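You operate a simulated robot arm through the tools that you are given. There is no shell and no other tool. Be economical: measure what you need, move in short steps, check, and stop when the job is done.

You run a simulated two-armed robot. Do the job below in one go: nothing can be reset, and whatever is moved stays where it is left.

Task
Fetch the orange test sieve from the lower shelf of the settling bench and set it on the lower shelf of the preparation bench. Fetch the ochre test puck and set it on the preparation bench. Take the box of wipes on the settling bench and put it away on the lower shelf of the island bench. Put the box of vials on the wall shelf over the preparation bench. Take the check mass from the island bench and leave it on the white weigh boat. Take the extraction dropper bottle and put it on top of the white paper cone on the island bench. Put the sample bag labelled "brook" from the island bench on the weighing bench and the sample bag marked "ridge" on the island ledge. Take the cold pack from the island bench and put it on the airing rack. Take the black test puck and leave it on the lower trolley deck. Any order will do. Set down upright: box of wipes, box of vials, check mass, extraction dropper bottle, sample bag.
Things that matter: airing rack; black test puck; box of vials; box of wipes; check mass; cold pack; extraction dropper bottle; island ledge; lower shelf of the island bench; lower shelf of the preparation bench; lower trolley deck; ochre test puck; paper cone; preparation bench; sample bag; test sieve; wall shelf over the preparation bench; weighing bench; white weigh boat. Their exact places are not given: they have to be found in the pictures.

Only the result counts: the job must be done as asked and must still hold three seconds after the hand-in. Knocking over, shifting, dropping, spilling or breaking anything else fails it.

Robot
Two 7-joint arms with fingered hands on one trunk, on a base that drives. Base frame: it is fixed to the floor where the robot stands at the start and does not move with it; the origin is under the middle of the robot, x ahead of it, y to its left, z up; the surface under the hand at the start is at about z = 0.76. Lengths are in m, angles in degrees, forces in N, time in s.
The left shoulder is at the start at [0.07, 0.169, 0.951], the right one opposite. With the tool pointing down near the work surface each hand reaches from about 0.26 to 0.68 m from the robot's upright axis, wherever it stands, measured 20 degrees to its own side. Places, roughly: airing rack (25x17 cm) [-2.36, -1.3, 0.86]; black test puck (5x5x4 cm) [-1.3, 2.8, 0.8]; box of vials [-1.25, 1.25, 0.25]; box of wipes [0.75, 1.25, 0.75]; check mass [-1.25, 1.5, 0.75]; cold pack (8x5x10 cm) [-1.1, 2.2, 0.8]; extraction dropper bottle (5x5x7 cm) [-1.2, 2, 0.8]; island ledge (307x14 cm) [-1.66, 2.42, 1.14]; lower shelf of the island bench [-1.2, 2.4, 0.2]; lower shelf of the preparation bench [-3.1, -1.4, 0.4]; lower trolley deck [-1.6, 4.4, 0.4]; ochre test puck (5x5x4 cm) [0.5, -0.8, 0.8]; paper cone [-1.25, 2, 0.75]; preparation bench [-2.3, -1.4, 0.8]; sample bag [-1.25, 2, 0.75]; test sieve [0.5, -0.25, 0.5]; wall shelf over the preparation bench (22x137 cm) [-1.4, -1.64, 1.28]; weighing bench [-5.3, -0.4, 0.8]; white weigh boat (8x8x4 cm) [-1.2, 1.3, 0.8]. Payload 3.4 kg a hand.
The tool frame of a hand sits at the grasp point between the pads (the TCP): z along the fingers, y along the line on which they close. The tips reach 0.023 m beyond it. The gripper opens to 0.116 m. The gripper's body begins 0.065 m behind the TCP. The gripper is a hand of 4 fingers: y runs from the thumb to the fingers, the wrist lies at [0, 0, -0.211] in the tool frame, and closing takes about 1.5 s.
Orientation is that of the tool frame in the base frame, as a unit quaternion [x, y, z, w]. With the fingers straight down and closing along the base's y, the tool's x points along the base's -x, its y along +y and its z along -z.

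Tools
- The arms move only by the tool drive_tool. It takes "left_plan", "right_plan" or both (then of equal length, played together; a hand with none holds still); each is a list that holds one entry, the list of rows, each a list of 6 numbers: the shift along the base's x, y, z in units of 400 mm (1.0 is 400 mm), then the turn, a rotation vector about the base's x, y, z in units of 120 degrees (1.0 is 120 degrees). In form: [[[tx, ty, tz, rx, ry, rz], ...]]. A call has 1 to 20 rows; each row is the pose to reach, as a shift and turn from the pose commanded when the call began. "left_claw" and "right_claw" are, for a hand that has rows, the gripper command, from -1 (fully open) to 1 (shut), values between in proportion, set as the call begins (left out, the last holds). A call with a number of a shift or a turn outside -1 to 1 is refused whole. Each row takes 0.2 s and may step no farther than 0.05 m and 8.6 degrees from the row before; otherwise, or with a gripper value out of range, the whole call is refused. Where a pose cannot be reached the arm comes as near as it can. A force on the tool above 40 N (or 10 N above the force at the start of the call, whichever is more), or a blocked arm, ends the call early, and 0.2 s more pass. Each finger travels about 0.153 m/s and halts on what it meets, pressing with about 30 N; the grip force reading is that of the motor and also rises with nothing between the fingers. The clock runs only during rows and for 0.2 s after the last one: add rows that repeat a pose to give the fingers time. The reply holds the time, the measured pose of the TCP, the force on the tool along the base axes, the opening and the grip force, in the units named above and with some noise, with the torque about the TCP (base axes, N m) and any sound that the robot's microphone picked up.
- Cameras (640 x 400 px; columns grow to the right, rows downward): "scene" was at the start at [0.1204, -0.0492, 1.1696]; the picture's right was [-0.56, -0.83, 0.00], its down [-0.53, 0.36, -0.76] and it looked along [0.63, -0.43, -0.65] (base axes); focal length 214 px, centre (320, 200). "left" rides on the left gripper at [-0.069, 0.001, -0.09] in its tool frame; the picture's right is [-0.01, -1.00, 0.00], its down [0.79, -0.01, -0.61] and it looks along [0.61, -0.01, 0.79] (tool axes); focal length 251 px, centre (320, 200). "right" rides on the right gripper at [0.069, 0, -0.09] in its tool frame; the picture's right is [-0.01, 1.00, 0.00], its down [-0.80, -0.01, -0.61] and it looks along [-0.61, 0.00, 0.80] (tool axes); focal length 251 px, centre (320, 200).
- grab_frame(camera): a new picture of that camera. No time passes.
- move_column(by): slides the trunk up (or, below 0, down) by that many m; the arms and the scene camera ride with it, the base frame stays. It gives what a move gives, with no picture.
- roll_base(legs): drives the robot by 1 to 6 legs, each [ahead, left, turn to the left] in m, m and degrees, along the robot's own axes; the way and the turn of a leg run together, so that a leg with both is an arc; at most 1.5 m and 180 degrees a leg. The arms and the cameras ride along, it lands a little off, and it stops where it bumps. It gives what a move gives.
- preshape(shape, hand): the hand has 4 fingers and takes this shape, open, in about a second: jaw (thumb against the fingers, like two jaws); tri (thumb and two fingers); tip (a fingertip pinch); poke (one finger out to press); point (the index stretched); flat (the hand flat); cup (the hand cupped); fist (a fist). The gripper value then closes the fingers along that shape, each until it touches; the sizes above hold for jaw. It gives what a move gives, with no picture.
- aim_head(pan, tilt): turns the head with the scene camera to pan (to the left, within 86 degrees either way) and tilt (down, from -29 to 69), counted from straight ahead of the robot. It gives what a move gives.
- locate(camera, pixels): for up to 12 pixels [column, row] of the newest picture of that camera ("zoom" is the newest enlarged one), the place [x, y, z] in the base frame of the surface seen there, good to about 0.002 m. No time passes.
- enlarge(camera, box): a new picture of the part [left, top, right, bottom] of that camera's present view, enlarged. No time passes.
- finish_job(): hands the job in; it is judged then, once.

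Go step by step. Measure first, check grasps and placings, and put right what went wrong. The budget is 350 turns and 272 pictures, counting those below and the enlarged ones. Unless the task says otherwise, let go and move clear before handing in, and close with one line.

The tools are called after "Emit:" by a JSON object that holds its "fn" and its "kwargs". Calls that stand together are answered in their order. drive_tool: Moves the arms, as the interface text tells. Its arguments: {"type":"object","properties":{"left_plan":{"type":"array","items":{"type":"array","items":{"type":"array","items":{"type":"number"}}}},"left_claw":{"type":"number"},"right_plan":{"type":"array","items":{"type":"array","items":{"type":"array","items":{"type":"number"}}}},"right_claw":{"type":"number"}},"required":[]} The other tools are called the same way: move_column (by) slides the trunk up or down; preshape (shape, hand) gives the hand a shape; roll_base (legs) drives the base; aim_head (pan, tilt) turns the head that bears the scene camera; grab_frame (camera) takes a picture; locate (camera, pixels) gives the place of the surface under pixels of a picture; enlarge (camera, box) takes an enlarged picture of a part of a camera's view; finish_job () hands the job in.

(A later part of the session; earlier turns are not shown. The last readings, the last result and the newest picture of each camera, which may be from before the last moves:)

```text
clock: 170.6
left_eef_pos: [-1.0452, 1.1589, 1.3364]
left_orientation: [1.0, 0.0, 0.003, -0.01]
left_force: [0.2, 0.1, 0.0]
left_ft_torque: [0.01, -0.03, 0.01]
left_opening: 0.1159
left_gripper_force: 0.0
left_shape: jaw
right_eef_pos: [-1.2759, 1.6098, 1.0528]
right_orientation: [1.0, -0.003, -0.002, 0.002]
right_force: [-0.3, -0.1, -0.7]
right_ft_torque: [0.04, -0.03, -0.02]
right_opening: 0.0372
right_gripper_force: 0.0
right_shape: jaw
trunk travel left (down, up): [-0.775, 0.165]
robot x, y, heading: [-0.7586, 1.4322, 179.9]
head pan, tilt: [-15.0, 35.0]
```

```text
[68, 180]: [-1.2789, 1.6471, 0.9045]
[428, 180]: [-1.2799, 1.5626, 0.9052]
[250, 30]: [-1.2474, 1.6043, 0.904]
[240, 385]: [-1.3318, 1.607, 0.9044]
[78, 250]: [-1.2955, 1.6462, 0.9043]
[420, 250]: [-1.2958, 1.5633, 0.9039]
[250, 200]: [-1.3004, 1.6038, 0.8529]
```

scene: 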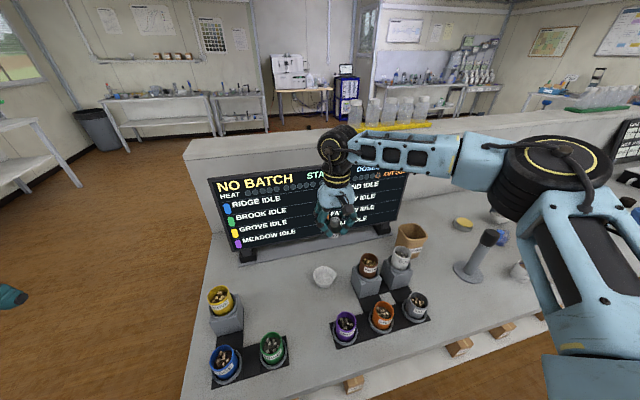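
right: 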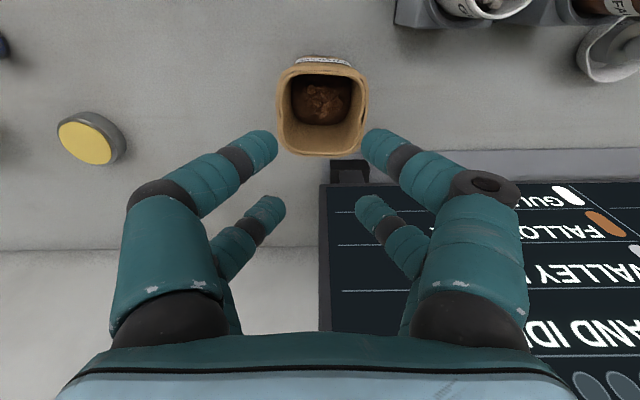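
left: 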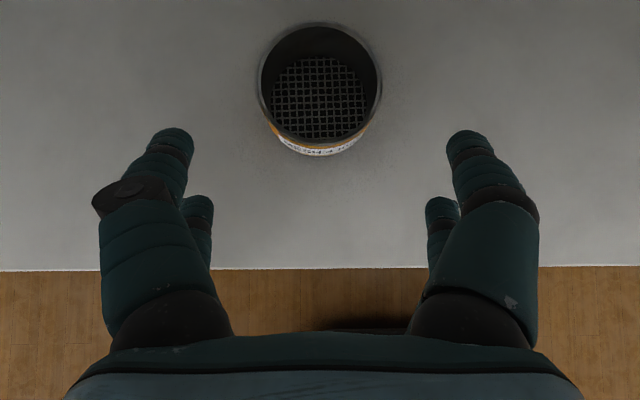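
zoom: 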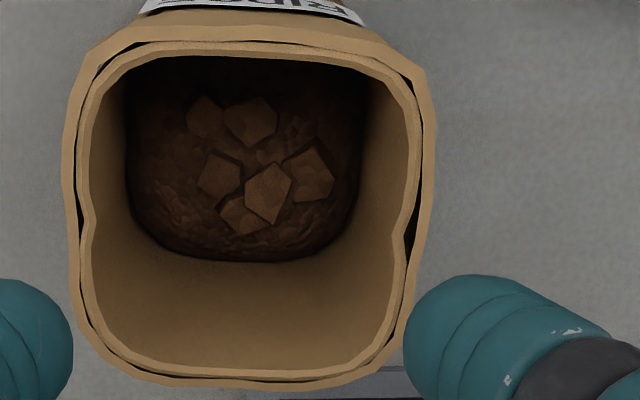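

Emit:
{"fn": "locate", "kwargs": {"camera": "right", "pixels": [[400, 22], [425, 27], [322, 195], [345, 165], [330, 185], [600, 60]]}}

Emit:
{"fn": "drive_tool", "kwargs": {"right_plan": [[[-0.02, -0.012, 0, 0, 0, 0], [-0.03, -0.012, -0.05, 0, 0, 0], [-0.03, -0.012, -0.1, 0, 0, 0], [-0.03, -0.012, -0.1, 0, 0, 0], [-0.03, -0.012, -0.1, 0, 0, 0]]], "right_claw": -1}}

Emit:
{"fn": "grab_frame", "kwargs": {"camera": "right"}}

```text
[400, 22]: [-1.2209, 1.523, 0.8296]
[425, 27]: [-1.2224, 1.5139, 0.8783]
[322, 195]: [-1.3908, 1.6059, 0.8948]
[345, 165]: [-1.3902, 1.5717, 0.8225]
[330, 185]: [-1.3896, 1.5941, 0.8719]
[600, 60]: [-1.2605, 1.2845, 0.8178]
```

```text
clock: 171.8
left_eef_pos: [-1.0454, 1.1591, 1.3357]
left_orientation: [1.0, 0.0, 0.002, -0.009]
left_force: [-0.5, -0.2, 0.2]
left_ft_torque: [0.02, 0.0, 0.01]
left_opening: 0.1158
left_gripper_force: 0.1
left_shape: jaw
right_eef_pos: [-1.2719, 1.6185, 1.022]
right_orientation: [1.0, -0.003, -0.003, 0.003]
right_force: [0.7, -0.1, -0.6]
right_ft_torque: [0.0, -0.01, -0.01]
right_opening: 0.1158
right_gripper_force: 0.0
right_shape: jaw
right hand out of reach, approached as far as the arm can: row 1, 2, 3, 4, 5
trunk travel left (down, up): [-0.775, 0.165]
robot x, y, heading: [-0.7602, 1.4376, 179.9]
head pan, tilt: [-15.0, 35.0]
```

```text
195 pictures are left
```

right: 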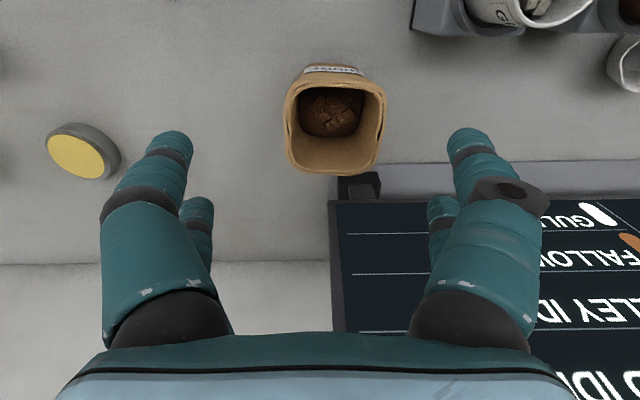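

Emit:
{"fn": "roll_base", "kwargs": {"legs": [[0.018, 0.014, 0]]}}

Emit:
{"fn": "move_column", "kwargs": {"by": -0.08}}

Emit:
{"fn": "grab_frame", "kwargs": {"camera": "right"}}

```text
clock: 172.6
left_eef_pos: [-1.0581, 1.151, 1.3366]
left_orientation: [1.0, -0.002, 0.0, -0.007]
left_force: [-0.7, 0.0, 0.0]
left_ft_torque: [-0.03, 0.0, 0.0]
left_opening: 0.1159
left_gripper_force: 0.0
left_shape: jaw
right_eef_pos: [-1.2855, 1.6087, 1.0241]
right_orientation: [1.0, -0.004, -0.005, 0.005]
right_force: [0.1, 0.1, -0.7]
right_ft_torque: [-0.03, -0.01, -0.03]
right_opening: 0.116
right_gripper_force: 0.1
right_shape: jaw
trunk travel left (down, up): [-0.775, 0.165]
robot x, y, heading: [-0.776, 1.4209, 179.6]
head pan, tilt: [-15.0, 35.0]
```

```text
clock: 173.8
left_eef_pos: [-1.0634, 1.1487, 1.2551]
left_orientation: [1.0, -0.001, 0.002, -0.009]
left_force: [0.3, 0.0, 0.0]
left_ft_torque: [-0.03, 0.01, -0.01]
left_opening: 0.1162
left_gripper_force: 0.0
left_shape: jaw
right_eef_pos: [-1.2893, 1.6067, 0.9421]
right_orientation: [1.0, -0.005, -0.001, 0.003]
right_force: [0.1, 0.0, -0.6]
right_ft_torque: [0.02, -0.02, 0.04]
right_opening: 0.1159
right_gripper_force: 0.0
right_shape: jaw
trunk travel left (down, up): [-0.695, 0.245]
robot x, y, heading: [-0.7776, 1.4258, 179.9]
head pan, tilt: [-15.0, 35.0]
```

```text
194 pictures are left
```

right: 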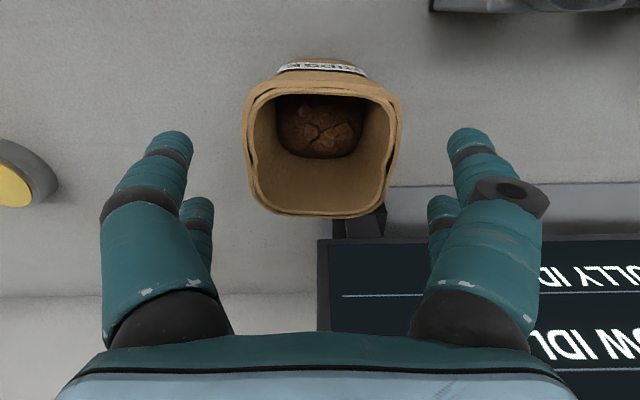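

Emit:
{"fn": "move_column", "kwargs": {"by": -0.077}}

Emit:
{"fn": "drive_tool", "kwargs": {"right_plan": [[[0, 0, 0, 0, 0, 0], [0, 0, 0, 0, 0, 0], [0, 0, 0, 0, 0, 0], [0, 0, 0, 0, 0, 0], [0, 0, 0, 0, 0, 0]]], "right_claw": 1}}

Emit:
{"fn": "move_column", "kwargs": {"by": 0.05}}

Emit:
{"fn": "grab_frame", "kwargs": {"camera": "right"}}

```text
clock: 174.9
left_eef_pos: [-1.0627, 1.1483, 1.1782]
left_orientation: [1.0, -0.001, 0.003, -0.008]
left_force: [-0.4, 0.2, 0.1]
left_ft_torque: [0.02, -0.01, 0.01]
left_opening: 0.116
left_gripper_force: 0.0
left_shape: jaw
right_eef_pos: [-1.2885, 1.6067, 0.8645]
right_orientation: [1.0, -0.004, -0.003, 0.004]
right_force: [0.3, 0.7, -0.6]
right_ft_torque: [-0.01, 0.02, -0.02]
right_opening: 0.1157
right_gripper_force: 0.0
right_shape: jaw
trunk travel left (down, up): [-0.618, 0.322]
robot x, y, heading: [-0.776, 1.4187, 179.7]
head pan, tilt: [-15.0, 35.0]
```

```text
clock: 176.1
left_eef_pos: [-1.0631, 1.1463, 1.1779]
left_orientation: [1.0, -0.001, 0.003, -0.009]
left_force: [-0.1, 0.2, 0.6]
left_ft_torque: [-0.04, 0.01, 0.0]
left_opening: 0.116
left_gripper_force: 0.1
left_shape: jaw
right_eef_pos: [-1.2884, 1.6062, 0.8644]
right_orientation: [1.0, -0.005, -0.003, 0.003]
right_force: [0.5, -0.8, -0.4]
right_ft_torque: [0.0, 0.0, -0.03]
right_opening: 0.0544
right_gripper_force: 29.7
right_shape: jaw
trunk travel left (down, up): [-0.618, 0.322]
robot x, y, heading: [-0.7755, 1.4195, 179.5]
head pan, tilt: [-15.0, 35.0]
```

```text
clock: 177.0
left_eef_pos: [-1.0631, 1.1464, 1.229]
left_orientation: [1.0, -0.001, 0.004, -0.008]
left_force: [0.1, -0.5, -0.3]
left_ft_torque: [-0.01, 0.0, 0.02]
left_opening: 0.116
left_gripper_force: 0.2
left_shape: jaw
right_eef_pos: [-1.2884, 1.6066, 0.9138]
right_orientation: [1.0, -0.004, -0.003, 0.003]
right_force: [0.6, 0.7, -1.4]
right_ft_torque: [-0.04, -0.03, 0.02]
right_opening: 0.0542
right_gripper_force: 29.6
right_shape: jaw
trunk travel left (down, up): [-0.668, 0.272]
robot x, y, heading: [-0.7756, 1.4257, 179.5]
head pan, tilt: [-15.0, 35.0]
```

```text
193 pictures are left
```

right: 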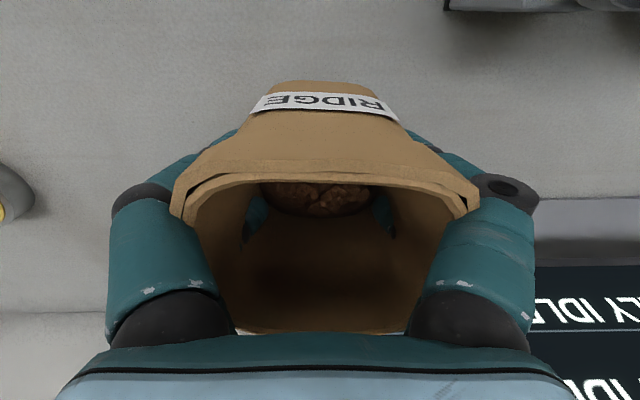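

RIDGE bag held (opening 0.054). Carry it around to the island's end, where the ledge starts at y≈0.89.

Emit:
{"fn": "move_column", "kwargs": {"by": 0.2}}

Emit:
{"fn": "roll_base", "kwargs": {"legs": [[-0.4, 0, 0], [0, 1.25, 0], [1.4, 0, 0]]}}

Emit:
{"fn": "roll_base", "kwargs": {"legs": [[0, 0, -90]]}}

Emit:
{"fn": "aim_head", "kwargs": {"pan": 0, "tilt": 30}}

Emit:
{"fn": "grab_frame", "kwargs": {"camera": "scene"}}

```text
clock: 179.2
left_eef_pos: [-1.0632, 1.1474, 1.4273]
left_orientation: [1.0, -0.001, 0.002, -0.009]
left_force: [0.6, 1.0, 0.6]
left_ft_torque: [0.0, -0.03, 0.0]
left_opening: 0.116
left_gripper_force: 0.1
left_shape: jaw
right_eef_pos: [-1.2894, 1.6048, 1.1143]
right_orientation: [1.0, -0.004, -0.003, 0.004]
right_force: [-0.1, 0.0, -2.7]
right_ft_torque: [0.0, 0.0, -0.01]
right_opening: 0.0542
right_gripper_force: 29.7
right_shape: jaw
trunk travel left (down, up): [-0.868, 0.072]
robot x, y, heading: [-0.7796, 1.4222, 179.4]
head pan, tilt: [-15.0, 35.0]
```

```text
clock: 194.1
left_eef_pos: [-2.074, -0.1067, 1.4283]
left_orientation: [1.0, 0.004, 0.002, -0.008]
left_force: [-0.3, 0.1, 0.6]
left_ft_torque: [0.01, 0.03, -0.02]
left_opening: 0.1158
left_gripper_force: 0.1
left_shape: jaw
right_eef_pos: [-2.3038, 0.3493, 1.1152]
right_orientation: [1.0, 0.001, -0.003, 0.003]
right_force: [-0.2, -0.4, -2.6]
right_ft_torque: [-0.03, 0.0, -0.03]
right_opening: 0.0543
right_gripper_force: 30.6
right_shape: jaw
trunk travel left (down, up): [-0.868, 0.072]
robot x, y, heading: [-1.7924, 0.1677, -179.9]
head pan, tilt: [-15.0, 35.0]
```

```text
clock: 198.4
left_eef_pos: [-2.0644, 0.455, 1.428]
left_orientation: [-0.706, 0.708, -0.009, 0.005]
left_force: [-0.6, -0.4, 0.1]
left_ft_torque: [-0.01, 0.02, 0.0]
left_opening: 0.1163
left_gripper_force: 0.1
left_shape: jaw
right_eef_pos: [-1.6048, 0.6819, 1.1149]
right_orientation: [-0.704, 0.71, 0.004, 0.0]
right_force: [0.2, -0.5, -2.3]
right_ft_torque: [0.0, 0.0, 0.0]
right_opening: 0.0541
right_gripper_force: 30.5
right_shape: jaw
trunk travel left (down, up): [-0.868, 0.072]
robot x, y, heading: [-1.7894, 0.1693, 89.7]
head pan, tilt: [-15.0, 35.0]
```

```text
clock: 199.2
left_eef_pos: [-2.065, 0.4557, 1.4277]
left_orientation: [-0.707, 0.708, -0.008, 0.005]
left_force: [0.1, 0.9, -1.3]
left_ft_torque: [0.01, 0.02, -0.03]
left_opening: 0.1161
left_gripper_force: 0.1
left_shape: jaw
right_eef_pos: [-1.6057, 0.6806, 1.1154]
right_orientation: [-0.704, 0.711, 0.004, 0.0]
right_force: [0.4, -0.8, -2.1]
right_ft_torque: [-0.02, 0.07, 0.02]
right_opening: 0.0537
right_gripper_force: 30.2
right_shape: jaw
trunk travel left (down, up): [-0.868, 0.072]
robot x, y, heading: [-1.7927, 0.1676, 89.5]
head pan, tilt: [0.0, 30.0]
```

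```text
192 pictures are left
```

scene: 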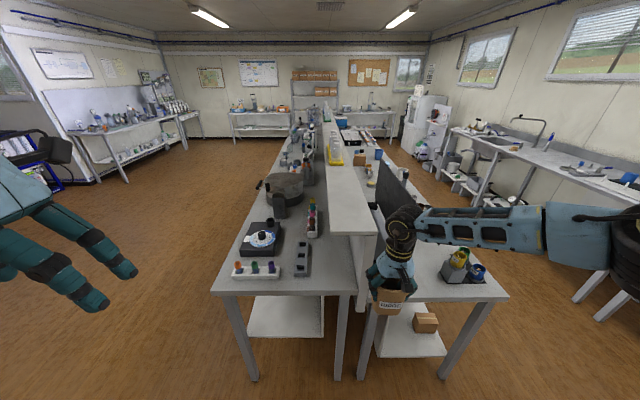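

Emit:
{"fn": "locate", "kwargs": {"camera": "scene", "pixels": [[348, 230], [335, 200], [372, 232], [330, 234], [280, 290], [480, 298], [325, 170], [340, 160], [345, 215]]}}

```text
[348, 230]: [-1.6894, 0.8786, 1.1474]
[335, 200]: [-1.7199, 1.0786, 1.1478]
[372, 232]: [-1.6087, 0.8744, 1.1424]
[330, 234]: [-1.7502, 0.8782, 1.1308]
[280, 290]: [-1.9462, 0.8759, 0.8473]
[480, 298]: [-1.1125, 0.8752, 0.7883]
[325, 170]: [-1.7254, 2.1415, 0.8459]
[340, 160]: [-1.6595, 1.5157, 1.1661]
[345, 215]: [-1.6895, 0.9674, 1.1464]
```

Ledge top z 1.147, x -1.60…-1.74, starts at y 0.875. Raise the bag above it.

Emit:
{"fn": "move_column", "kwargs": {"by": 0.065}}

Emit:
{"fn": "drive_tool", "kwargs": {"right_plan": [[[-0.03, -0.03, 0.06, 0, 0, 0], [-0.06, -0.06, 0.12, 0, 0, 0], [-0.09, -0.08, 0.18, 0, 0, 0], [-0.12, -0.1, 0.24, 0, 0, 0], [-0.15, -0.1, 0.24, 0, 0, 0], [-0.15, -0.1, 0.24, 0, 0, 0]]]}}

Emit:
{"fn": "grab_frame", "kwargs": {"camera": "right"}}

```text
clock: 200.2
left_eef_pos: [-2.064, 0.4561, 1.4934]
left_orientation: [-0.707, 0.707, -0.007, 0.004]
left_force: [0.6, 0.5, 0.3]
left_ft_torque: [0.01, -0.03, 0.02]
left_opening: 0.1158
left_gripper_force: 0.1
left_shape: jaw
right_eef_pos: [-1.6061, 0.6801, 1.179]
right_orientation: [-0.704, 0.71, 0.004, -0.001]
right_force: [0.6, -0.7, -2.4]
right_ft_torque: [0.0, 0.02, -0.01]
right_opening: 0.0539
right_gripper_force: 30.5
right_shape: jaw
trunk travel left (down, up): [-0.933, 0.007]
robot x, y, heading: [-1.7891, 0.1675, 89.6]
head pan, tilt: [0.0, 30.0]
```

```text
clock: 201.6
left_eef_pos: [-2.0635, 0.4563, 1.4925]
left_orientation: [-0.707, 0.707, -0.008, 0.004]
left_force: [0.0, -0.1, -0.2]
left_ft_torque: [0.01, 0.01, 0.01]
left_opening: 0.116
left_gripper_force: 0.0
left_shape: jaw
right_eef_pos: [-1.6658, 0.6402, 1.2758]
right_orientation: [-0.704, 0.71, 0.004, 0.0]
right_force: [1.1, 0.2, -2.4]
right_ft_torque: [0.02, 0.02, 0.02]
right_opening: 0.0541
right_gripper_force: 30.3
right_shape: jaw
trunk travel left (down, up): [-0.933, 0.007]
robot x, y, heading: [-1.7891, 0.1712, 89.6]
head pan, tilt: [0.0, 30.0]
```

```text
191 pictures are left
```

right: 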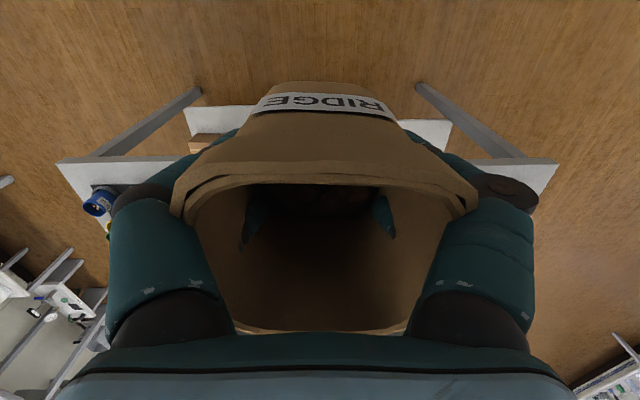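

Emit:
{"fn": "roll_base", "kwargs": {"legs": [[0.34, 0, 0]]}}

Emit:
{"fn": "aim_head", "kwargs": {"pan": -10, "tilt": 45}}

Emit:
{"fn": "grab_frame", "kwargs": {"camera": "scene"}}

```text
clock: 203.8
left_eef_pos: [-2.0634, 0.7899, 1.4947]
left_orientation: [0.708, -0.707, 0.006, -0.005]
left_force: [0.0, -0.2, -0.5]
left_ft_torque: [0.04, 0.02, -0.04]
left_opening: 0.1161
left_gripper_force: 0.0
left_shape: jaw
right_eef_pos: [-1.6644, 0.977, 1.2772]
right_orientation: [-0.705, 0.71, 0.005, 0.0]
right_force: [0.0, 0.2, -2.8]
right_ft_torque: [0.02, 0.01, 0.0]
right_opening: 0.0541
right_gripper_force: 29.9
right_shape: jaw
trunk travel left (down, up): [-0.933, 0.007]
robot x, y, heading: [-1.7885, 0.5067, 89.6]
head pan, tilt: [0.0, 30.0]
```

```text
clock: 204.6
left_eef_pos: [-2.0629, 0.7922, 1.4934]
left_orientation: [-0.707, 0.707, -0.007, 0.004]
left_force: [0.6, -0.9, -0.1]
left_ft_torque: [-0.02, 0.0, 0.01]
left_opening: 0.116
left_gripper_force: 0.1
left_shape: jaw
right_eef_pos: [-1.6645, 0.9787, 1.2766]
right_orientation: [-0.704, 0.71, 0.005, 0.0]
right_force: [-0.1, -0.1, -2.9]
right_ft_torque: [-0.01, -0.02, -0.01]
right_opening: 0.054
right_gripper_force: 30.4
right_shape: jaw
trunk travel left (down, up): [-0.933, 0.007]
robot x, y, heading: [-1.7891, 0.5095, 89.7]
head pan, tilt: [-10.0, 45.0]
```

```text
190 pictures are left
```

scene: 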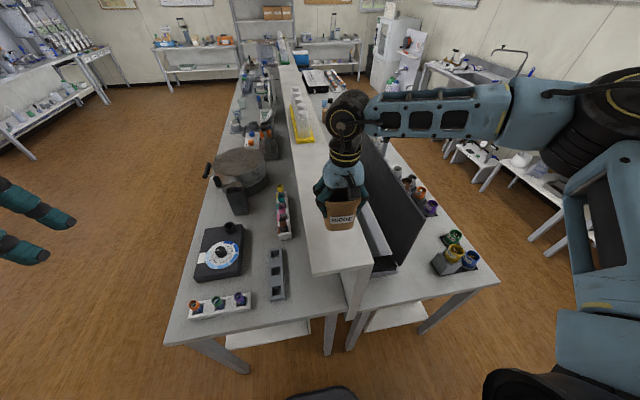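

Emit:
{"fn": "drive_tool", "kwargs": {"right_plan": [[[-0.035, 0, 0, 0, 0, 0], [-0.035, 0, 0, 0, 0, 0]]]}}

Emit:
{"fn": "move_column", "kwargs": {"by": -0.059}}

Emit:
{"fn": "grab_frame", "kwargs": {"camera": "scene"}}

```text
clock: 205.2
left_eef_pos: [-2.0632, 0.7934, 1.493]
left_orientation: [-0.707, 0.707, -0.009, 0.005]
left_force: [-0.1, 0.2, -0.5]
left_ft_torque: [-0.02, -0.01, 0.0]
left_opening: 0.1158
left_gripper_force: 0.1
left_shape: jaw
right_eef_pos: [-1.6744, 0.9775, 1.277]
right_orientation: [-0.705, 0.709, 0.006, -0.001]
right_force: [0.9, -0.1, -1.3]
right_ft_torque: [0.01, 0.0, 0.02]
right_opening: 0.0541
right_gripper_force: 29.4
right_shape: jaw
right hand out of reach, approached as far as the arm can: row 1, 2
trunk travel left (down, up): [-0.933, 0.007]
robot x, y, heading: [-1.7882, 0.5067, 89.4]
head pan, tilt: [-10.0, 45.0]
```

```text
clock: 206.2
left_eef_pos: [-2.0624, 0.794, 1.4345]
left_orientation: [0.707, -0.707, 0.008, -0.005]
left_force: [-0.5, -0.2, -0.6]
left_ft_torque: [0.03, 0.0, 0.01]
left_opening: 0.1161
left_gripper_force: 0.0
left_shape: jaw
right_eef_pos: [-1.6743, 0.9773, 1.2176]
right_orientation: [-0.704, 0.71, 0.006, -0.001]
right_force: [0.7, -0.8, -2.3]
right_ft_torque: [0.02, -0.01, 0.01]
right_opening: 0.0537
right_gripper_force: 30.3
right_shape: jaw
trunk travel left (down, up): [-0.874, 0.066]
robot x, y, heading: [-1.7894, 0.5085, 89.7]
head pan, tilt: [-10.0, 45.0]
```

```text
189 pictures are left
```

scene: 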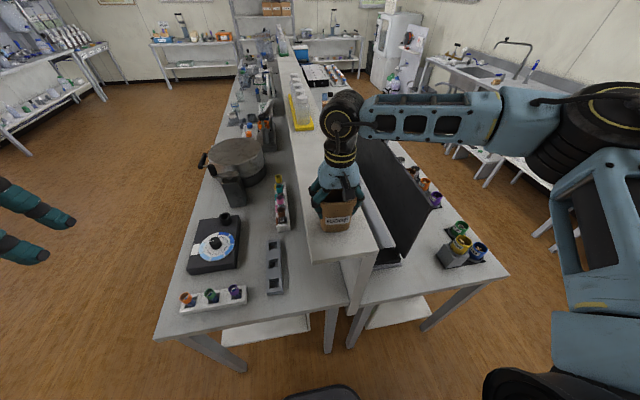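

Bag hovers just above the ledge, centred. Lower 3 mm and release.

Emit:
{"fn": "move_column", "kwargs": {"by": -0.003}}

Emit:
{"fn": "drive_tool", "kwargs": {"right_plan": [[[0, 0, 0, 0, 0, 0], [0, 0, 0, 0, 0, 0], [0, 0, 0, 0, 0, 0], [0, 0, 0, 0, 0, 0], [0, 0, 0, 0, 0, 0]]], "right_claw": -1}}

Emit:
{"fn": "move_column", "kwargs": {"by": 0.068}}

Emit:
{"fn": "grab_frame", "kwargs": {"camera": "right"}}

```text
clock: 206.7
left_eef_pos: [-2.063, 0.793, 1.4313]
left_orientation: [0.707, -0.707, 0.007, -0.005]
left_force: [-0.7, -0.3, -0.5]
left_ft_torque: [-0.01, 0.0, 0.0]
left_opening: 0.1158
left_gripper_force: 0.1
left_shape: jaw
right_eef_pos: [-1.6743, 0.977, 1.2144]
right_orientation: [-0.704, 0.71, 0.006, -0.001]
right_force: [-0.4, 1.1, 1.0]
right_ft_torque: [0.0, -0.09, 0.02]
right_opening: 0.0539
right_gripper_force: 29.6
right_shape: jaw
trunk travel left (down, up): [-0.871, 0.069]
robot x, y, heading: [-1.7883, 0.5081, 89.5]
head pan, tilt: [-10.0, 45.0]
```

```text
clock: 207.9
left_eef_pos: [-2.0632, 0.7928, 1.4311]
left_orientation: [-0.707, 0.708, -0.009, 0.004]
left_force: [-0.1, -0.5, -0.1]
left_ft_torque: [-0.01, -0.01, 0.02]
left_opening: 0.1162
left_gripper_force: 0.0
left_shape: jaw
right_eef_pos: [-1.6742, 0.9764, 1.2144]
right_orientation: [-0.705, 0.709, 0.006, -0.001]
right_force: [-0.2, 0.6, 0.3]
right_ft_torque: [0.0, 0.02, 0.01]
right_opening: 0.1161
right_gripper_force: 0.1
right_shape: jaw
trunk travel left (down, up): [-0.871, 0.069]
robot x, y, heading: [-1.7903, 0.509, 89.9]
head pan, tilt: [-10.0, 45.0]
```

```text
clock: 209.0
left_eef_pos: [-2.0623, 0.7916, 1.4994]
left_orientation: [-0.707, 0.707, -0.007, 0.005]
left_force: [0.3, -0.2, 0.3]
left_ft_torque: [0.01, 0.0, -0.04]
left_opening: 0.116
left_gripper_force: 0.1
left_shape: jaw
right_eef_pos: [-1.6743, 0.9769, 1.2826]
right_orientation: [-0.704, 0.71, 0.006, -0.001]
right_force: [-0.7, 0.1, 0.4]
right_ft_torque: [0.01, 0.01, -0.01]
right_opening: 0.1158
right_gripper_force: 0.1
right_shape: jaw
trunk travel left (down, up): [-0.939, 0.001]
robot x, y, heading: [-1.789, 0.5073, 89.5]
head pan, tilt: [-10.0, 45.0]
```

```text
188 pictures are left
```

right: 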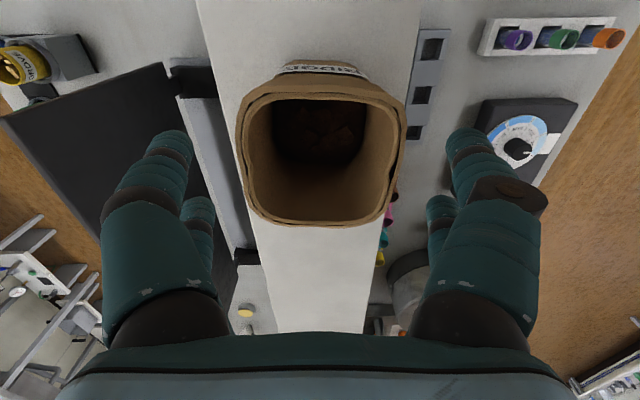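

RIDGE bag stands on the ledge. Lift the hand a little, back off and go back to the aisle for a survey of the rest of the island.

Emit:
{"fn": "drive_tool", "kwargs": {"right_plan": [[[0.02, -0.02, 0.08, 0, 0, 0], [0.04, -0.06, 0.1, 0, 0, 0], [0.04, -0.06, 0.1, 0, 0, 0]]]}}

Emit:
{"fn": "roll_base", "kwargs": {"legs": [[-0.4, 0, 0], [0, -1.4, 0], [0, 0, 90]]}}

Emit:
{"fn": "roll_base", "kwargs": {"legs": [[0, -1.3, 0], [0, -0.8, 0]]}}

Emit:
{"fn": "aim_head", "kwargs": {"pan": 0, "tilt": 40}}

Emit:
{"fn": "grab_frame", "kwargs": {"camera": "scene"}}

```text
clock: 209.8
left_eef_pos: [-2.0619, 0.793, 1.4995]
left_orientation: [0.707, -0.707, 0.008, -0.005]
left_force: [0.9, 0.6, -0.8]
left_ft_torque: [-0.01, -0.02, 0.01]
left_opening: 0.1157
left_gripper_force: 0.1
left_shape: jaw
right_eef_pos: [-1.6576, 0.9535, 1.3229]
right_orientation: [-0.704, 0.71, 0.005, -0.001]
right_force: [-1.3, -0.2, -1.3]
right_ft_torque: [-0.03, 0.01, -0.03]
right_opening: 0.1158
right_gripper_force: 0.1
right_shape: jaw
trunk travel left (down, up): [-0.939, 0.001]
robot x, y, heading: [-1.7881, 0.5053, 89.7]
head pan, tilt: [-10.0, 45.0]
```

```text
clock: 222.7
left_eef_pos: [-0.6595, -0.1605, 1.4989]
left_orientation: [1.0, 0.009, 0.003, -0.008]
left_force: [0.2, -0.6, 0.0]
left_ft_torque: [-0.02, -0.02, -0.01]
left_opening: 0.1158
left_gripper_force: 0.1
left_shape: jaw
right_eef_pos: [-0.8256, 0.2419, 1.3226]
right_orientation: [1.0, 0.005, -0.003, 0.004]
right_force: [0.3, 0.8, 0.8]
right_ft_torque: [-0.01, -0.03, -0.04]
right_opening: 0.1158
right_gripper_force: 0.0
right_shape: jaw
trunk travel left (down, up): [-0.939, 0.001]
robot x, y, heading: [-0.3813, 0.1217, -179.2]
head pan, tilt: [-10.0, 45.0]
```

```text
clock: 233.1
left_eef_pos: [-0.7059, 1.925, 1.4996]
left_orientation: [1.0, 0.03, 0.001, -0.01]
left_force: [0.4, 0.1, -0.2]
left_ft_torque: [0.04, 0.02, -0.01]
left_opening: 0.116
left_gripper_force: 0.0
left_shape: jaw
right_eef_pos: [-0.888, 2.3212, 1.3228]
right_orientation: [1.0, 0.025, -0.004, 0.003]
right_force: [-0.2, -0.6, 0.1]
right_ft_torque: [0.02, -0.01, -0.01]
right_opening: 0.1158
right_gripper_force: 0.2
right_shape: jaw
trunk travel left (down, up): [-0.939, 0.001]
robot x, y, heading: [-0.436, 2.2162, -176.7]
head pan, tilt: [-10.0, 45.0]
```

```text
clock: 233.8
left_eef_pos: [-0.7069, 1.9266, 1.4999]
left_orientation: [1.0, 0.03, 0.001, -0.008]
left_force: [0.4, -0.1, 0.5]
left_ft_torque: [-0.01, 0.02, -0.02]
left_opening: 0.1161
left_gripper_force: 0.2
left_shape: jaw
right_eef_pos: [-0.8875, 2.3213, 1.3221]
right_orientation: [1.0, 0.026, -0.003, 0.003]
right_force: [0.1, 0.2, 0.4]
right_ft_torque: [-0.01, 0.02, 0.02]
right_opening: 0.1159
right_gripper_force: 0.1
right_shape: jaw
trunk travel left (down, up): [-0.939, 0.001]
robot x, y, heading: [-0.4388, 2.2153, -177.0]
head pan, tilt: [0.0, 40.0]
```

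```text
187 pictures are left
```

scene: 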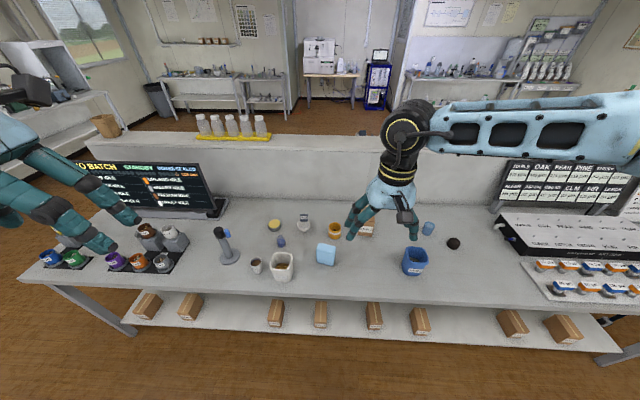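

Emit:
{"fn": "enlarge", "kwargs": {"camera": "scene", "box": [230, 200, 390, 300]}}

Emit:
{"fn": "enlarge", "kwargs": {"camera": "scene", "box": [380, 200, 540, 300]}}

Emit:
{"fn": "locate", "kwargs": {"camera": "scene", "pixels": [[453, 240], [453, 249], [400, 252], [426, 252], [413, 246], [413, 272], [316, 252], [337, 256], [327, 243], [282, 237], [305, 222], [304, 214]]}}

```text
4.00 times, centred on (310, 250) of scene
```

zoom: 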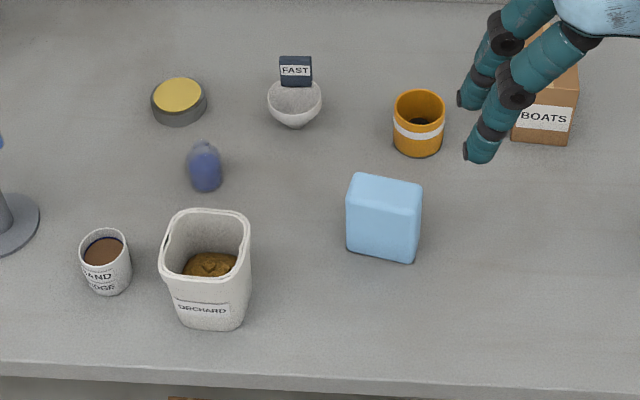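

```text
4.00 times, centred on (460, 250) of scene
```

zoom: 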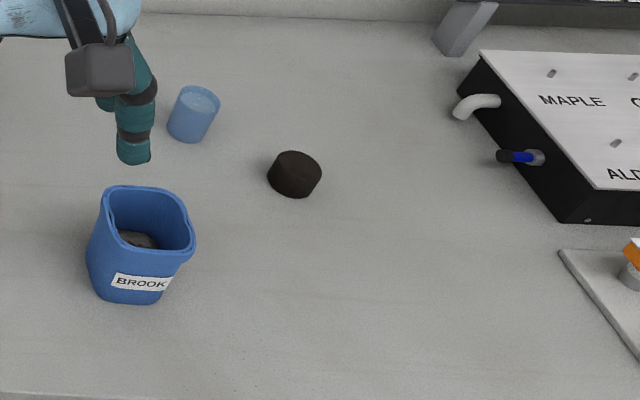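

```text
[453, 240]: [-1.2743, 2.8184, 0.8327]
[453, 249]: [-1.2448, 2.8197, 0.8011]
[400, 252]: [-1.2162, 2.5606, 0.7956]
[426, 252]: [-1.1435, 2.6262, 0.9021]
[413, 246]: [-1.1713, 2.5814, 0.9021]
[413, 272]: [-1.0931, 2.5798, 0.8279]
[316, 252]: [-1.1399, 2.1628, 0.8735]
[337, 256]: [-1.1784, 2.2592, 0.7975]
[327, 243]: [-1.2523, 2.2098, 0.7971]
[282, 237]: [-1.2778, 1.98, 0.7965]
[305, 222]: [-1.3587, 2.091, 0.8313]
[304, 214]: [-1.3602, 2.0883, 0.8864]
```

Emit:
{"fn": "enlarge", "kwargs": {"camera": "scene", "box": [265, 205, 345, 255]}}

Emit:
{"fn": "locate", "kwargs": {"camera": "zoom", "pixels": [[140, 260], [140, 285], [140, 310], [310, 150], [250, 165], [385, 165], [310, 200], [310, 120], [300, 90], [460, 240], [590, 330], [310, 180]]}}

```text
8.00 times, centred on (305, 230) of scene
```

zoom: 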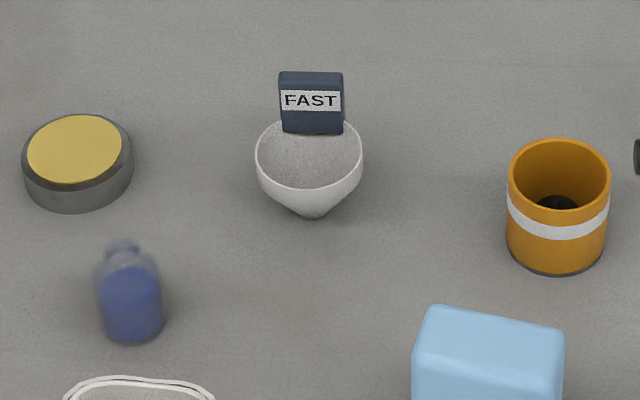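

```text
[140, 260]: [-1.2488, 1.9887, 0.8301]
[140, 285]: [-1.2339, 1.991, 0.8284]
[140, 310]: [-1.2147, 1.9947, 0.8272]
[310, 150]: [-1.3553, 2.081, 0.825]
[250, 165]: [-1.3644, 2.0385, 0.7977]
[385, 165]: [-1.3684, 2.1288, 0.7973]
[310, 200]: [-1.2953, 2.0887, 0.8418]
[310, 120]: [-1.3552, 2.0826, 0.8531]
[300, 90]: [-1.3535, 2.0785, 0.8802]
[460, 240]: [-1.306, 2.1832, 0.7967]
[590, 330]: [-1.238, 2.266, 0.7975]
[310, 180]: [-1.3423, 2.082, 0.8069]
```

The bottle stands near (-1.23,1.99) and the FAST cone near (-1.33,2.085). Move in and look with the right hand camera.

Emit:
{"fn": "move_column", "kwargs": {"by": -0.25}}

Emit:
{"fn": "roll_base", "kwargs": {"legs": [[0, 0, -3], [0, 0.36, 0], [0.28, 0, 0]]}}

Emit:
{"fn": "grab_frame", "kwargs": {"camera": "right"}}

Emit:
{"fn": "grab_frame", "kwargs": {"camera": "scene"}}

```text
clock: 236.4
left_eef_pos: [-0.7055, 1.9279, 1.2504]
left_orientation: [0.999, 0.03, 0.001, -0.01]
left_force: [0.4, 0.0, 0.2]
left_ft_torque: [-0.01, 0.02, -0.03]
left_opening: 0.1162
left_gripper_force: 0.1
left_shape: jaw
right_eef_pos: [-0.889, 2.3225, 1.0728]
right_orientation: [1.0, 0.025, -0.003, 0.005]
right_force: [-0.1, -0.5, -0.2]
right_ft_torque: [0.01, 0.0, 0.02]
right_opening: 0.1159
right_gripper_force: 0.0
right_shape: jaw
trunk travel left (down, up): [-0.689, 0.251]
robot x, y, heading: [-0.4347, 2.2188, -177.1]
head pan, tilt: [0.0, 40.0]
```

```text
clock: 240.7
left_eef_pos: [-0.997, 1.5816, 1.2495]
left_orientation: [1.0, 0.007, 0.002, -0.009]
left_force: [0.6, -0.1, 0.1]
left_ft_torque: [0.01, 0.02, 0.03]
left_opening: 0.116
left_gripper_force: 0.1
left_shape: jaw
right_eef_pos: [-1.1598, 1.9832, 1.0729]
right_orientation: [1.0, 0.003, -0.004, 0.004]
right_force: [-0.6, -0.9, -0.2]
right_ft_torque: [-0.02, 0.02, 0.01]
right_opening: 0.1157
right_gripper_force: 0.1
right_shape: jaw
trunk travel left (down, up): [-0.689, 0.251]
robot x, y, heading: [-0.7131, 1.8581, -179.7]
head pan, tilt: [0.0, 40.0]
```

```text
183 pictures are left
```

right: 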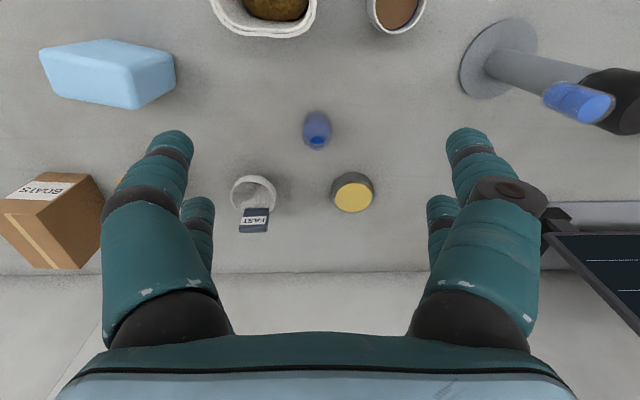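

```text
182 pictures are left
```

scene: 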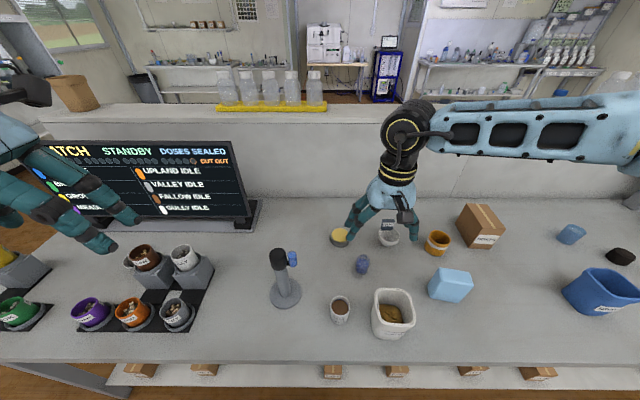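

Emit:
{"fn": "enlarge", "kwargs": {"camera": "right", "box": [216, 95, 392, 205]}}

Emit:
{"fn": "enlarge", "kwargs": {"camera": "scene", "box": [325, 210, 421, 270]}}

```text
3.64 times, centred on (304, 150) of right
```

zoom: 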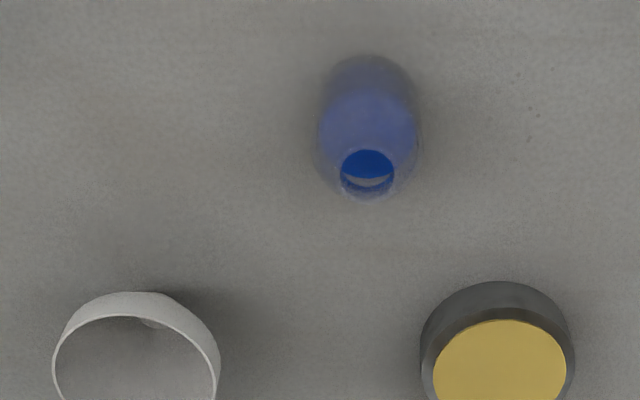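

```text
6.67 times, centred on (373, 240) of scene
```

zoom: 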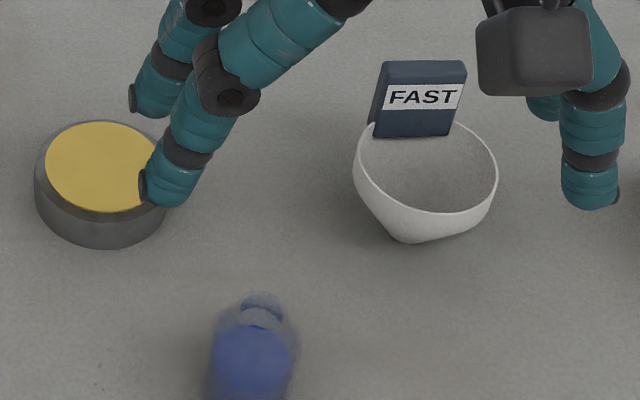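

Emit:
{"fn": "locate", "kwargs": {"camera": "zoom", "pixels": [[355, 170], [497, 175], [425, 212], [425, 130], [425, 170], [410, 235], [262, 300], [250, 350], [420, 90], [460, 135], [380, 137]]}}

Emit:
{"fn": "enlarge", "kwargs": {"camera": "right", "box": [216, 120, 360, 240]}}

```text
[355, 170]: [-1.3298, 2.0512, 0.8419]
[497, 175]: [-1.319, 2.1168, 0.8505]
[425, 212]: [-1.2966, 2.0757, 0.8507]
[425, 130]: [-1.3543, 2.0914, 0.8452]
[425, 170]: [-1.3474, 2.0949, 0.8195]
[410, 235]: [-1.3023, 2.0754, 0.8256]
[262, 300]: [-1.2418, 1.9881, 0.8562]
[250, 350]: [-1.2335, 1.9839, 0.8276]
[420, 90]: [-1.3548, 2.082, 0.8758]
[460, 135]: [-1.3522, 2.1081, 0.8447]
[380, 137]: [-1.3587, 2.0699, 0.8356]
```

```text
3.33 times, centred on (288, 180) of right
```

zoom: 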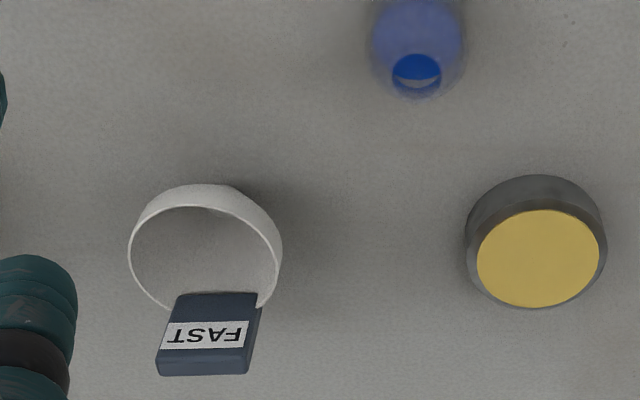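

Emit:
{"fn": "locate", "kwargs": {"camera": "zoom", "pixels": [[131, 250], [280, 255], [205, 207], [205, 190], [205, 250], [200, 290], [160, 296], [262, 300], [416, 70], [416, 88], [416, 40], [210, 340]]}}

```text
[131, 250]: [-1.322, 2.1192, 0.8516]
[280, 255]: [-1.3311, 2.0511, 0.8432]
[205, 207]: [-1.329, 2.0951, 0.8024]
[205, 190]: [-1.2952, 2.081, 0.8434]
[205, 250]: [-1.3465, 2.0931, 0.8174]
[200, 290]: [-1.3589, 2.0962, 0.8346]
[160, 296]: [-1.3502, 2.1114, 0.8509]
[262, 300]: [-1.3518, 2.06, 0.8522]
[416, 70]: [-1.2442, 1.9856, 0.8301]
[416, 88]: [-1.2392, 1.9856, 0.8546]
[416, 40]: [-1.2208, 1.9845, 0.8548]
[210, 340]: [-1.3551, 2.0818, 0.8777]
```

Cone rim centre ≈(-1.328,2.085), rim z 0.852, tag on its far side. Bottle axis ≈(-1.237,1.986). Move above the bottle.

Emit:
{"fn": "roll_base", "kwargs": {"legs": [[0.055, 0, -0.3]]}}

Emit:
{"fn": "drive_tool", "kwargs": {"right_plan": [[[-0.05, 0.005, -0.1, 0, 0, 0], [-0.055, 0.005, -0.2, 0, 0, 0], [-0.055, 0.005, -0.3, 0, 0, 0], [-0.055, 0.005, -0.3, 0, 0, 0]]], "right_claw": -0.3}}

Emit:
{"fn": "grab_frame", "kwargs": {"camera": "right"}}

```text
clock: 241.6
left_eef_pos: [-1.0482, 1.5828, 1.2498]
left_orientation: [1.0, 0.004, 0.0, -0.009]
left_force: [0.0, -0.2, -0.8]
left_ft_torque: [0.01, 0.02, 0.0]
left_opening: 0.1162
left_gripper_force: 0.1
left_shape: jaw
right_eef_pos: [-1.2115, 1.9849, 1.0747]
right_orientation: [1.0, 0.001, -0.006, 0.005]
right_force: [0.5, -0.7, -0.4]
right_ft_torque: [0.0, 0.04, -0.02]
right_opening: 0.116
right_gripper_force: 0.0
right_shape: jaw
trunk travel left (down, up): [-0.689, 0.251]
robot x, y, heading: [-0.7685, 1.8548, -179.8]
head pan, tilt: [0.0, 40.0]
```

```text
clock: 242.6
left_eef_pos: [-1.0523, 1.581, 1.2502]
left_orientation: [1.0, 0.004, 0.001, -0.008]
left_force: [0.1, 0.8, 0.6]
left_ft_torque: [0.02, 0.03, 0.0]
left_opening: 0.1161
left_gripper_force: 0.1
left_shape: jaw
right_eef_pos: [-1.2368, 1.9887, 0.9532]
right_orientation: [1.0, 0.0, -0.004, 0.004]
right_force: [0.0, -0.5, 0.2]
right_ft_torque: [-0.03, 0.03, 0.01]
right_opening: 0.076
right_gripper_force: 0.0
right_shape: jaw
trunk travel left (down, up): [-0.689, 0.251]
robot x, y, heading: [-0.7724, 1.8574, -179.8]
head pan, tilt: [0.0, 40.0]
```

```text
178 pictures are left
```

right: 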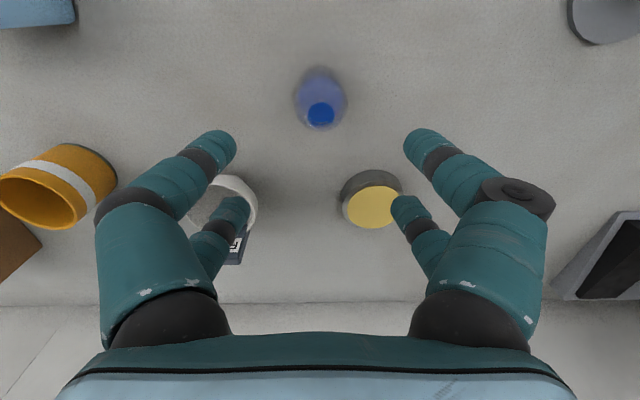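

Bottle is ~7 mm toward +x of the TCP. Shift and lower.

Emit:
{"fn": "drive_tool", "kwargs": {"right_plan": [[[0.017, 0, -0.05, 0, 0, 0], [0.017, 0, -0.1, 0, 0, 0], [0.017, 0, -0.1, 0, 0, 0]]]}}

Emit:
{"fn": "move_column", "kwargs": {"by": -0.063}}

Emit:
{"fn": "grab_frame", "kwargs": {"camera": "right"}}

```text
clock: 243.4
left_eef_pos: [-1.0531, 1.5811, 1.25]
left_orientation: [1.0, 0.004, 0.002, -0.009]
left_force: [-0.5, -0.8, 1.1]
left_ft_torque: [-0.01, -0.03, 0.02]
left_opening: 0.1157
left_gripper_force: 0.1
left_shape: jaw
right_eef_pos: [-1.2236, 1.9953, 0.9183]
right_orientation: [1.0, 0.001, -0.004, 0.005]
right_force: [-0.2, -0.2, -1.3]
right_ft_torque: [-0.02, 0.01, -0.03]
right_opening: 0.0757
right_gripper_force: 0.0
right_shape: jaw
right hand out of reach, approached as far as the arm can: row 1, 2, 3
trunk travel left (down, up): [-0.689, 0.251]
robot x, y, heading: [-0.767, 1.859, -179.7]
head pan, tilt: [0.0, 40.0]
```

```text
clock: 244.5
left_eef_pos: [-1.0528, 1.5802, 1.1864]
left_orientation: [1.0, 0.004, 0.001, -0.009]
left_force: [0.5, -0.1, -0.2]
left_ft_torque: [0.0, 0.01, 0.0]
left_opening: 0.1162
left_gripper_force: 0.1
left_shape: jaw
right_eef_pos: [-1.2238, 1.9955, 0.8562]
right_orientation: [1.0, 0.001, -0.005, 0.005]
right_force: [-1.4, -0.7, -0.3]
right_ft_torque: [0.01, 0.0, 0.01]
right_opening: 0.0758
right_gripper_force: 0.1
right_shape: jaw
trunk travel left (down, up): [-0.626, 0.314]
robot x, y, heading: [-0.7698, 1.8566, -179.6]
head pan, tilt: [0.0, 40.0]
```

```text
177 pictures are left
```

right: 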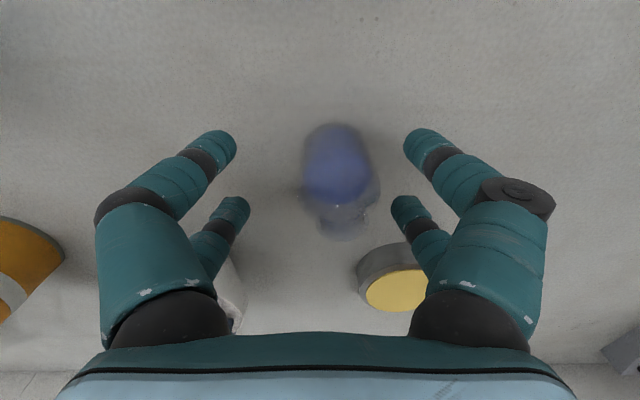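

Bottle is at ≈(-1.231,1.986); correct with arm (raised) and lower by trunk.

Emit:
{"fn": "drive_tool", "kwargs": {"right_plan": [[[-0.01, -0.01, 0.1, 0, 0, 0], [-0.02, -0.022, 0.15, 0, 0, 0], [-0.02, -0.022, 0.15, 0, 0, 0]]]}}

Emit:
{"fn": "move_column", "kwargs": {"by": -0.066}}

Emit:
{"fn": "grab_frame", "kwargs": {"camera": "right"}}

```text
clock: 245.3
left_eef_pos: [-1.0524, 1.581, 1.1861]
left_orientation: [1.0, 0.005, 0.002, -0.008]
left_force: [0.2, -0.1, -0.1]
left_ft_torque: [0.02, -0.04, -0.02]
left_opening: 0.1159
left_gripper_force: 0.1
left_shape: jaw
right_eef_pos: [-1.2314, 1.9868, 0.9174]
right_orientation: [1.0, 0.001, -0.003, 0.005]
right_force: [-0.3, 0.6, -0.3]
right_ft_torque: [0.01, 0.01, -0.01]
right_opening: 0.0756
right_gripper_force: 0.0
right_shape: jaw
trunk travel left (down, up): [-0.626, 0.314]
robot x, y, heading: [-0.7701, 1.8567, -179.7]
head pan, tilt: [0.0, 40.0]
```

```text
clock: 246.3
left_eef_pos: [-1.052, 1.5819, 1.1214]
left_orientation: [1.0, 0.005, 0.002, -0.008]
left_force: [0.4, 0.1, 0.1]
left_ft_torque: [0.03, 0.03, -0.02]
left_opening: 0.1161
left_gripper_force: 0.1
left_shape: jaw
right_eef_pos: [-1.2321, 1.9873, 0.8517]
right_orientation: [1.0, 0.001, -0.005, 0.005]
right_force: [0.2, -0.6, 0.4]
right_ft_torque: [-0.02, 0.0, -0.02]
right_opening: 0.0759
right_gripper_force: 0.0
right_shape: jaw
trunk travel left (down, up): [-0.56, 0.38]
robot x, y, heading: [-0.7664, 1.8558, -179.8]
head pan, tilt: [0.0, 40.0]
```

```text
176 pictures are left
```

right: 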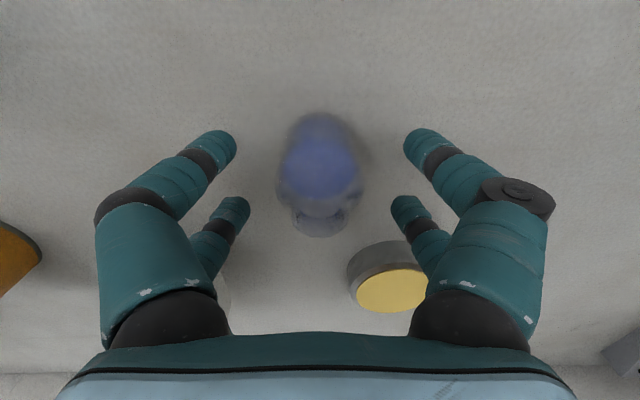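

Emit:
{"fn": "drive_tool", "kwargs": {"right_plan": [[[0, 0, 0, 0, 0, 0], [0, 0, 0, 0, 0, 0], [0, 0, 0, 0, 0, 0], [0, 0, 0, 0, 0, 0], [0, 0, 0, 0, 0, 0], [0, 0, 0, 0, 0, 0]]], "right_claw": 0.6}}

Emit:
{"fn": "grab_frame", "kwargs": {"camera": "right"}}

```text
clock: 247.7
left_eef_pos: [-1.0529, 1.5828, 1.1194]
left_orientation: [1.0, 0.005, 0.002, -0.009]
left_force: [0.4, 1.0, -0.6]
left_ft_torque: [-0.02, -0.02, -0.01]
left_opening: 0.1161
left_gripper_force: 0.1
left_shape: jaw
right_eef_pos: [-1.2316, 1.9858, 0.8505]
right_orientation: [1.0, 0.001, -0.005, 0.005]
right_force: [-0.6, -0.1, -1.1]
right_ft_torque: [0.0, 0.0, -0.04]
right_opening: 0.0205
right_gripper_force: 30.0
right_shape: jaw
trunk travel left (down, up): [-0.56, 0.38]
robot x, y, heading: [-0.7669, 1.8598, -179.5]
head pan, tilt: [0.0, 40.0]
```

```text
175 pictures are left
```

right: 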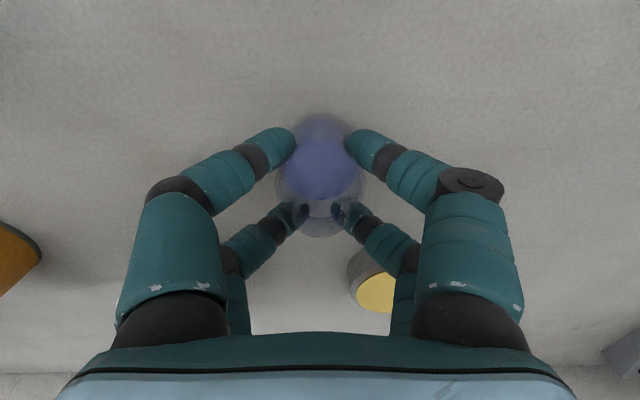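

Emit:
{"fn": "move_column", "kwargs": {"by": 0.11}}

Emit:
{"fn": "grab_frame", "kwargs": {"camera": "right"}}

Emit:
{"fn": "grab_frame", "kwargs": {"camera": "scene"}}

```text
clock: 249.1
left_eef_pos: [-1.053, 1.5811, 1.2303]
left_orientation: [1.0, 0.005, 0.002, -0.009]
left_force: [0.4, 0.6, -0.1]
left_ft_torque: [0.01, 0.0, 0.0]
left_opening: 0.1161
left_gripper_force: 0.0
left_shape: jaw
right_eef_pos: [-1.2322, 1.9859, 0.9609]
right_orientation: [1.0, 0.001, -0.003, 0.004]
right_force: [-1.3, -0.4, -0.5]
right_ft_torque: [0.0, 0.0, 0.01]
right_opening: 0.0199
right_gripper_force: 29.9
right_shape: jaw
trunk travel left (down, up): [-0.67, 0.27]
robot x, y, heading: [-0.7672, 1.8593, -179.7]
head pan, tilt: [0.0, 40.0]
```

```text
174 pictures are left
```

right: 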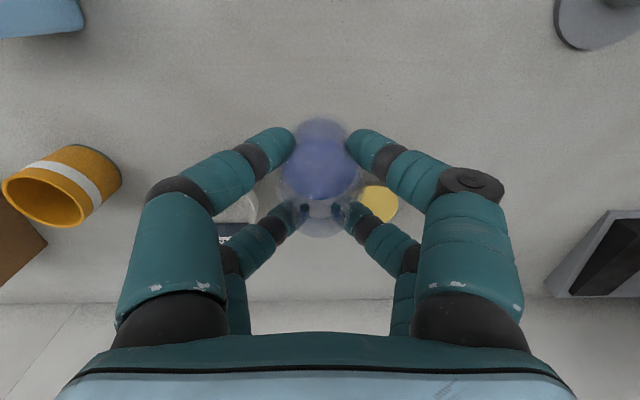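

```text
173 pictures are left
```

scene: 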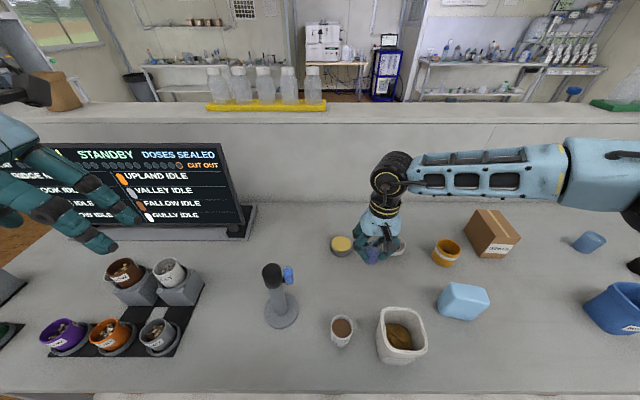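

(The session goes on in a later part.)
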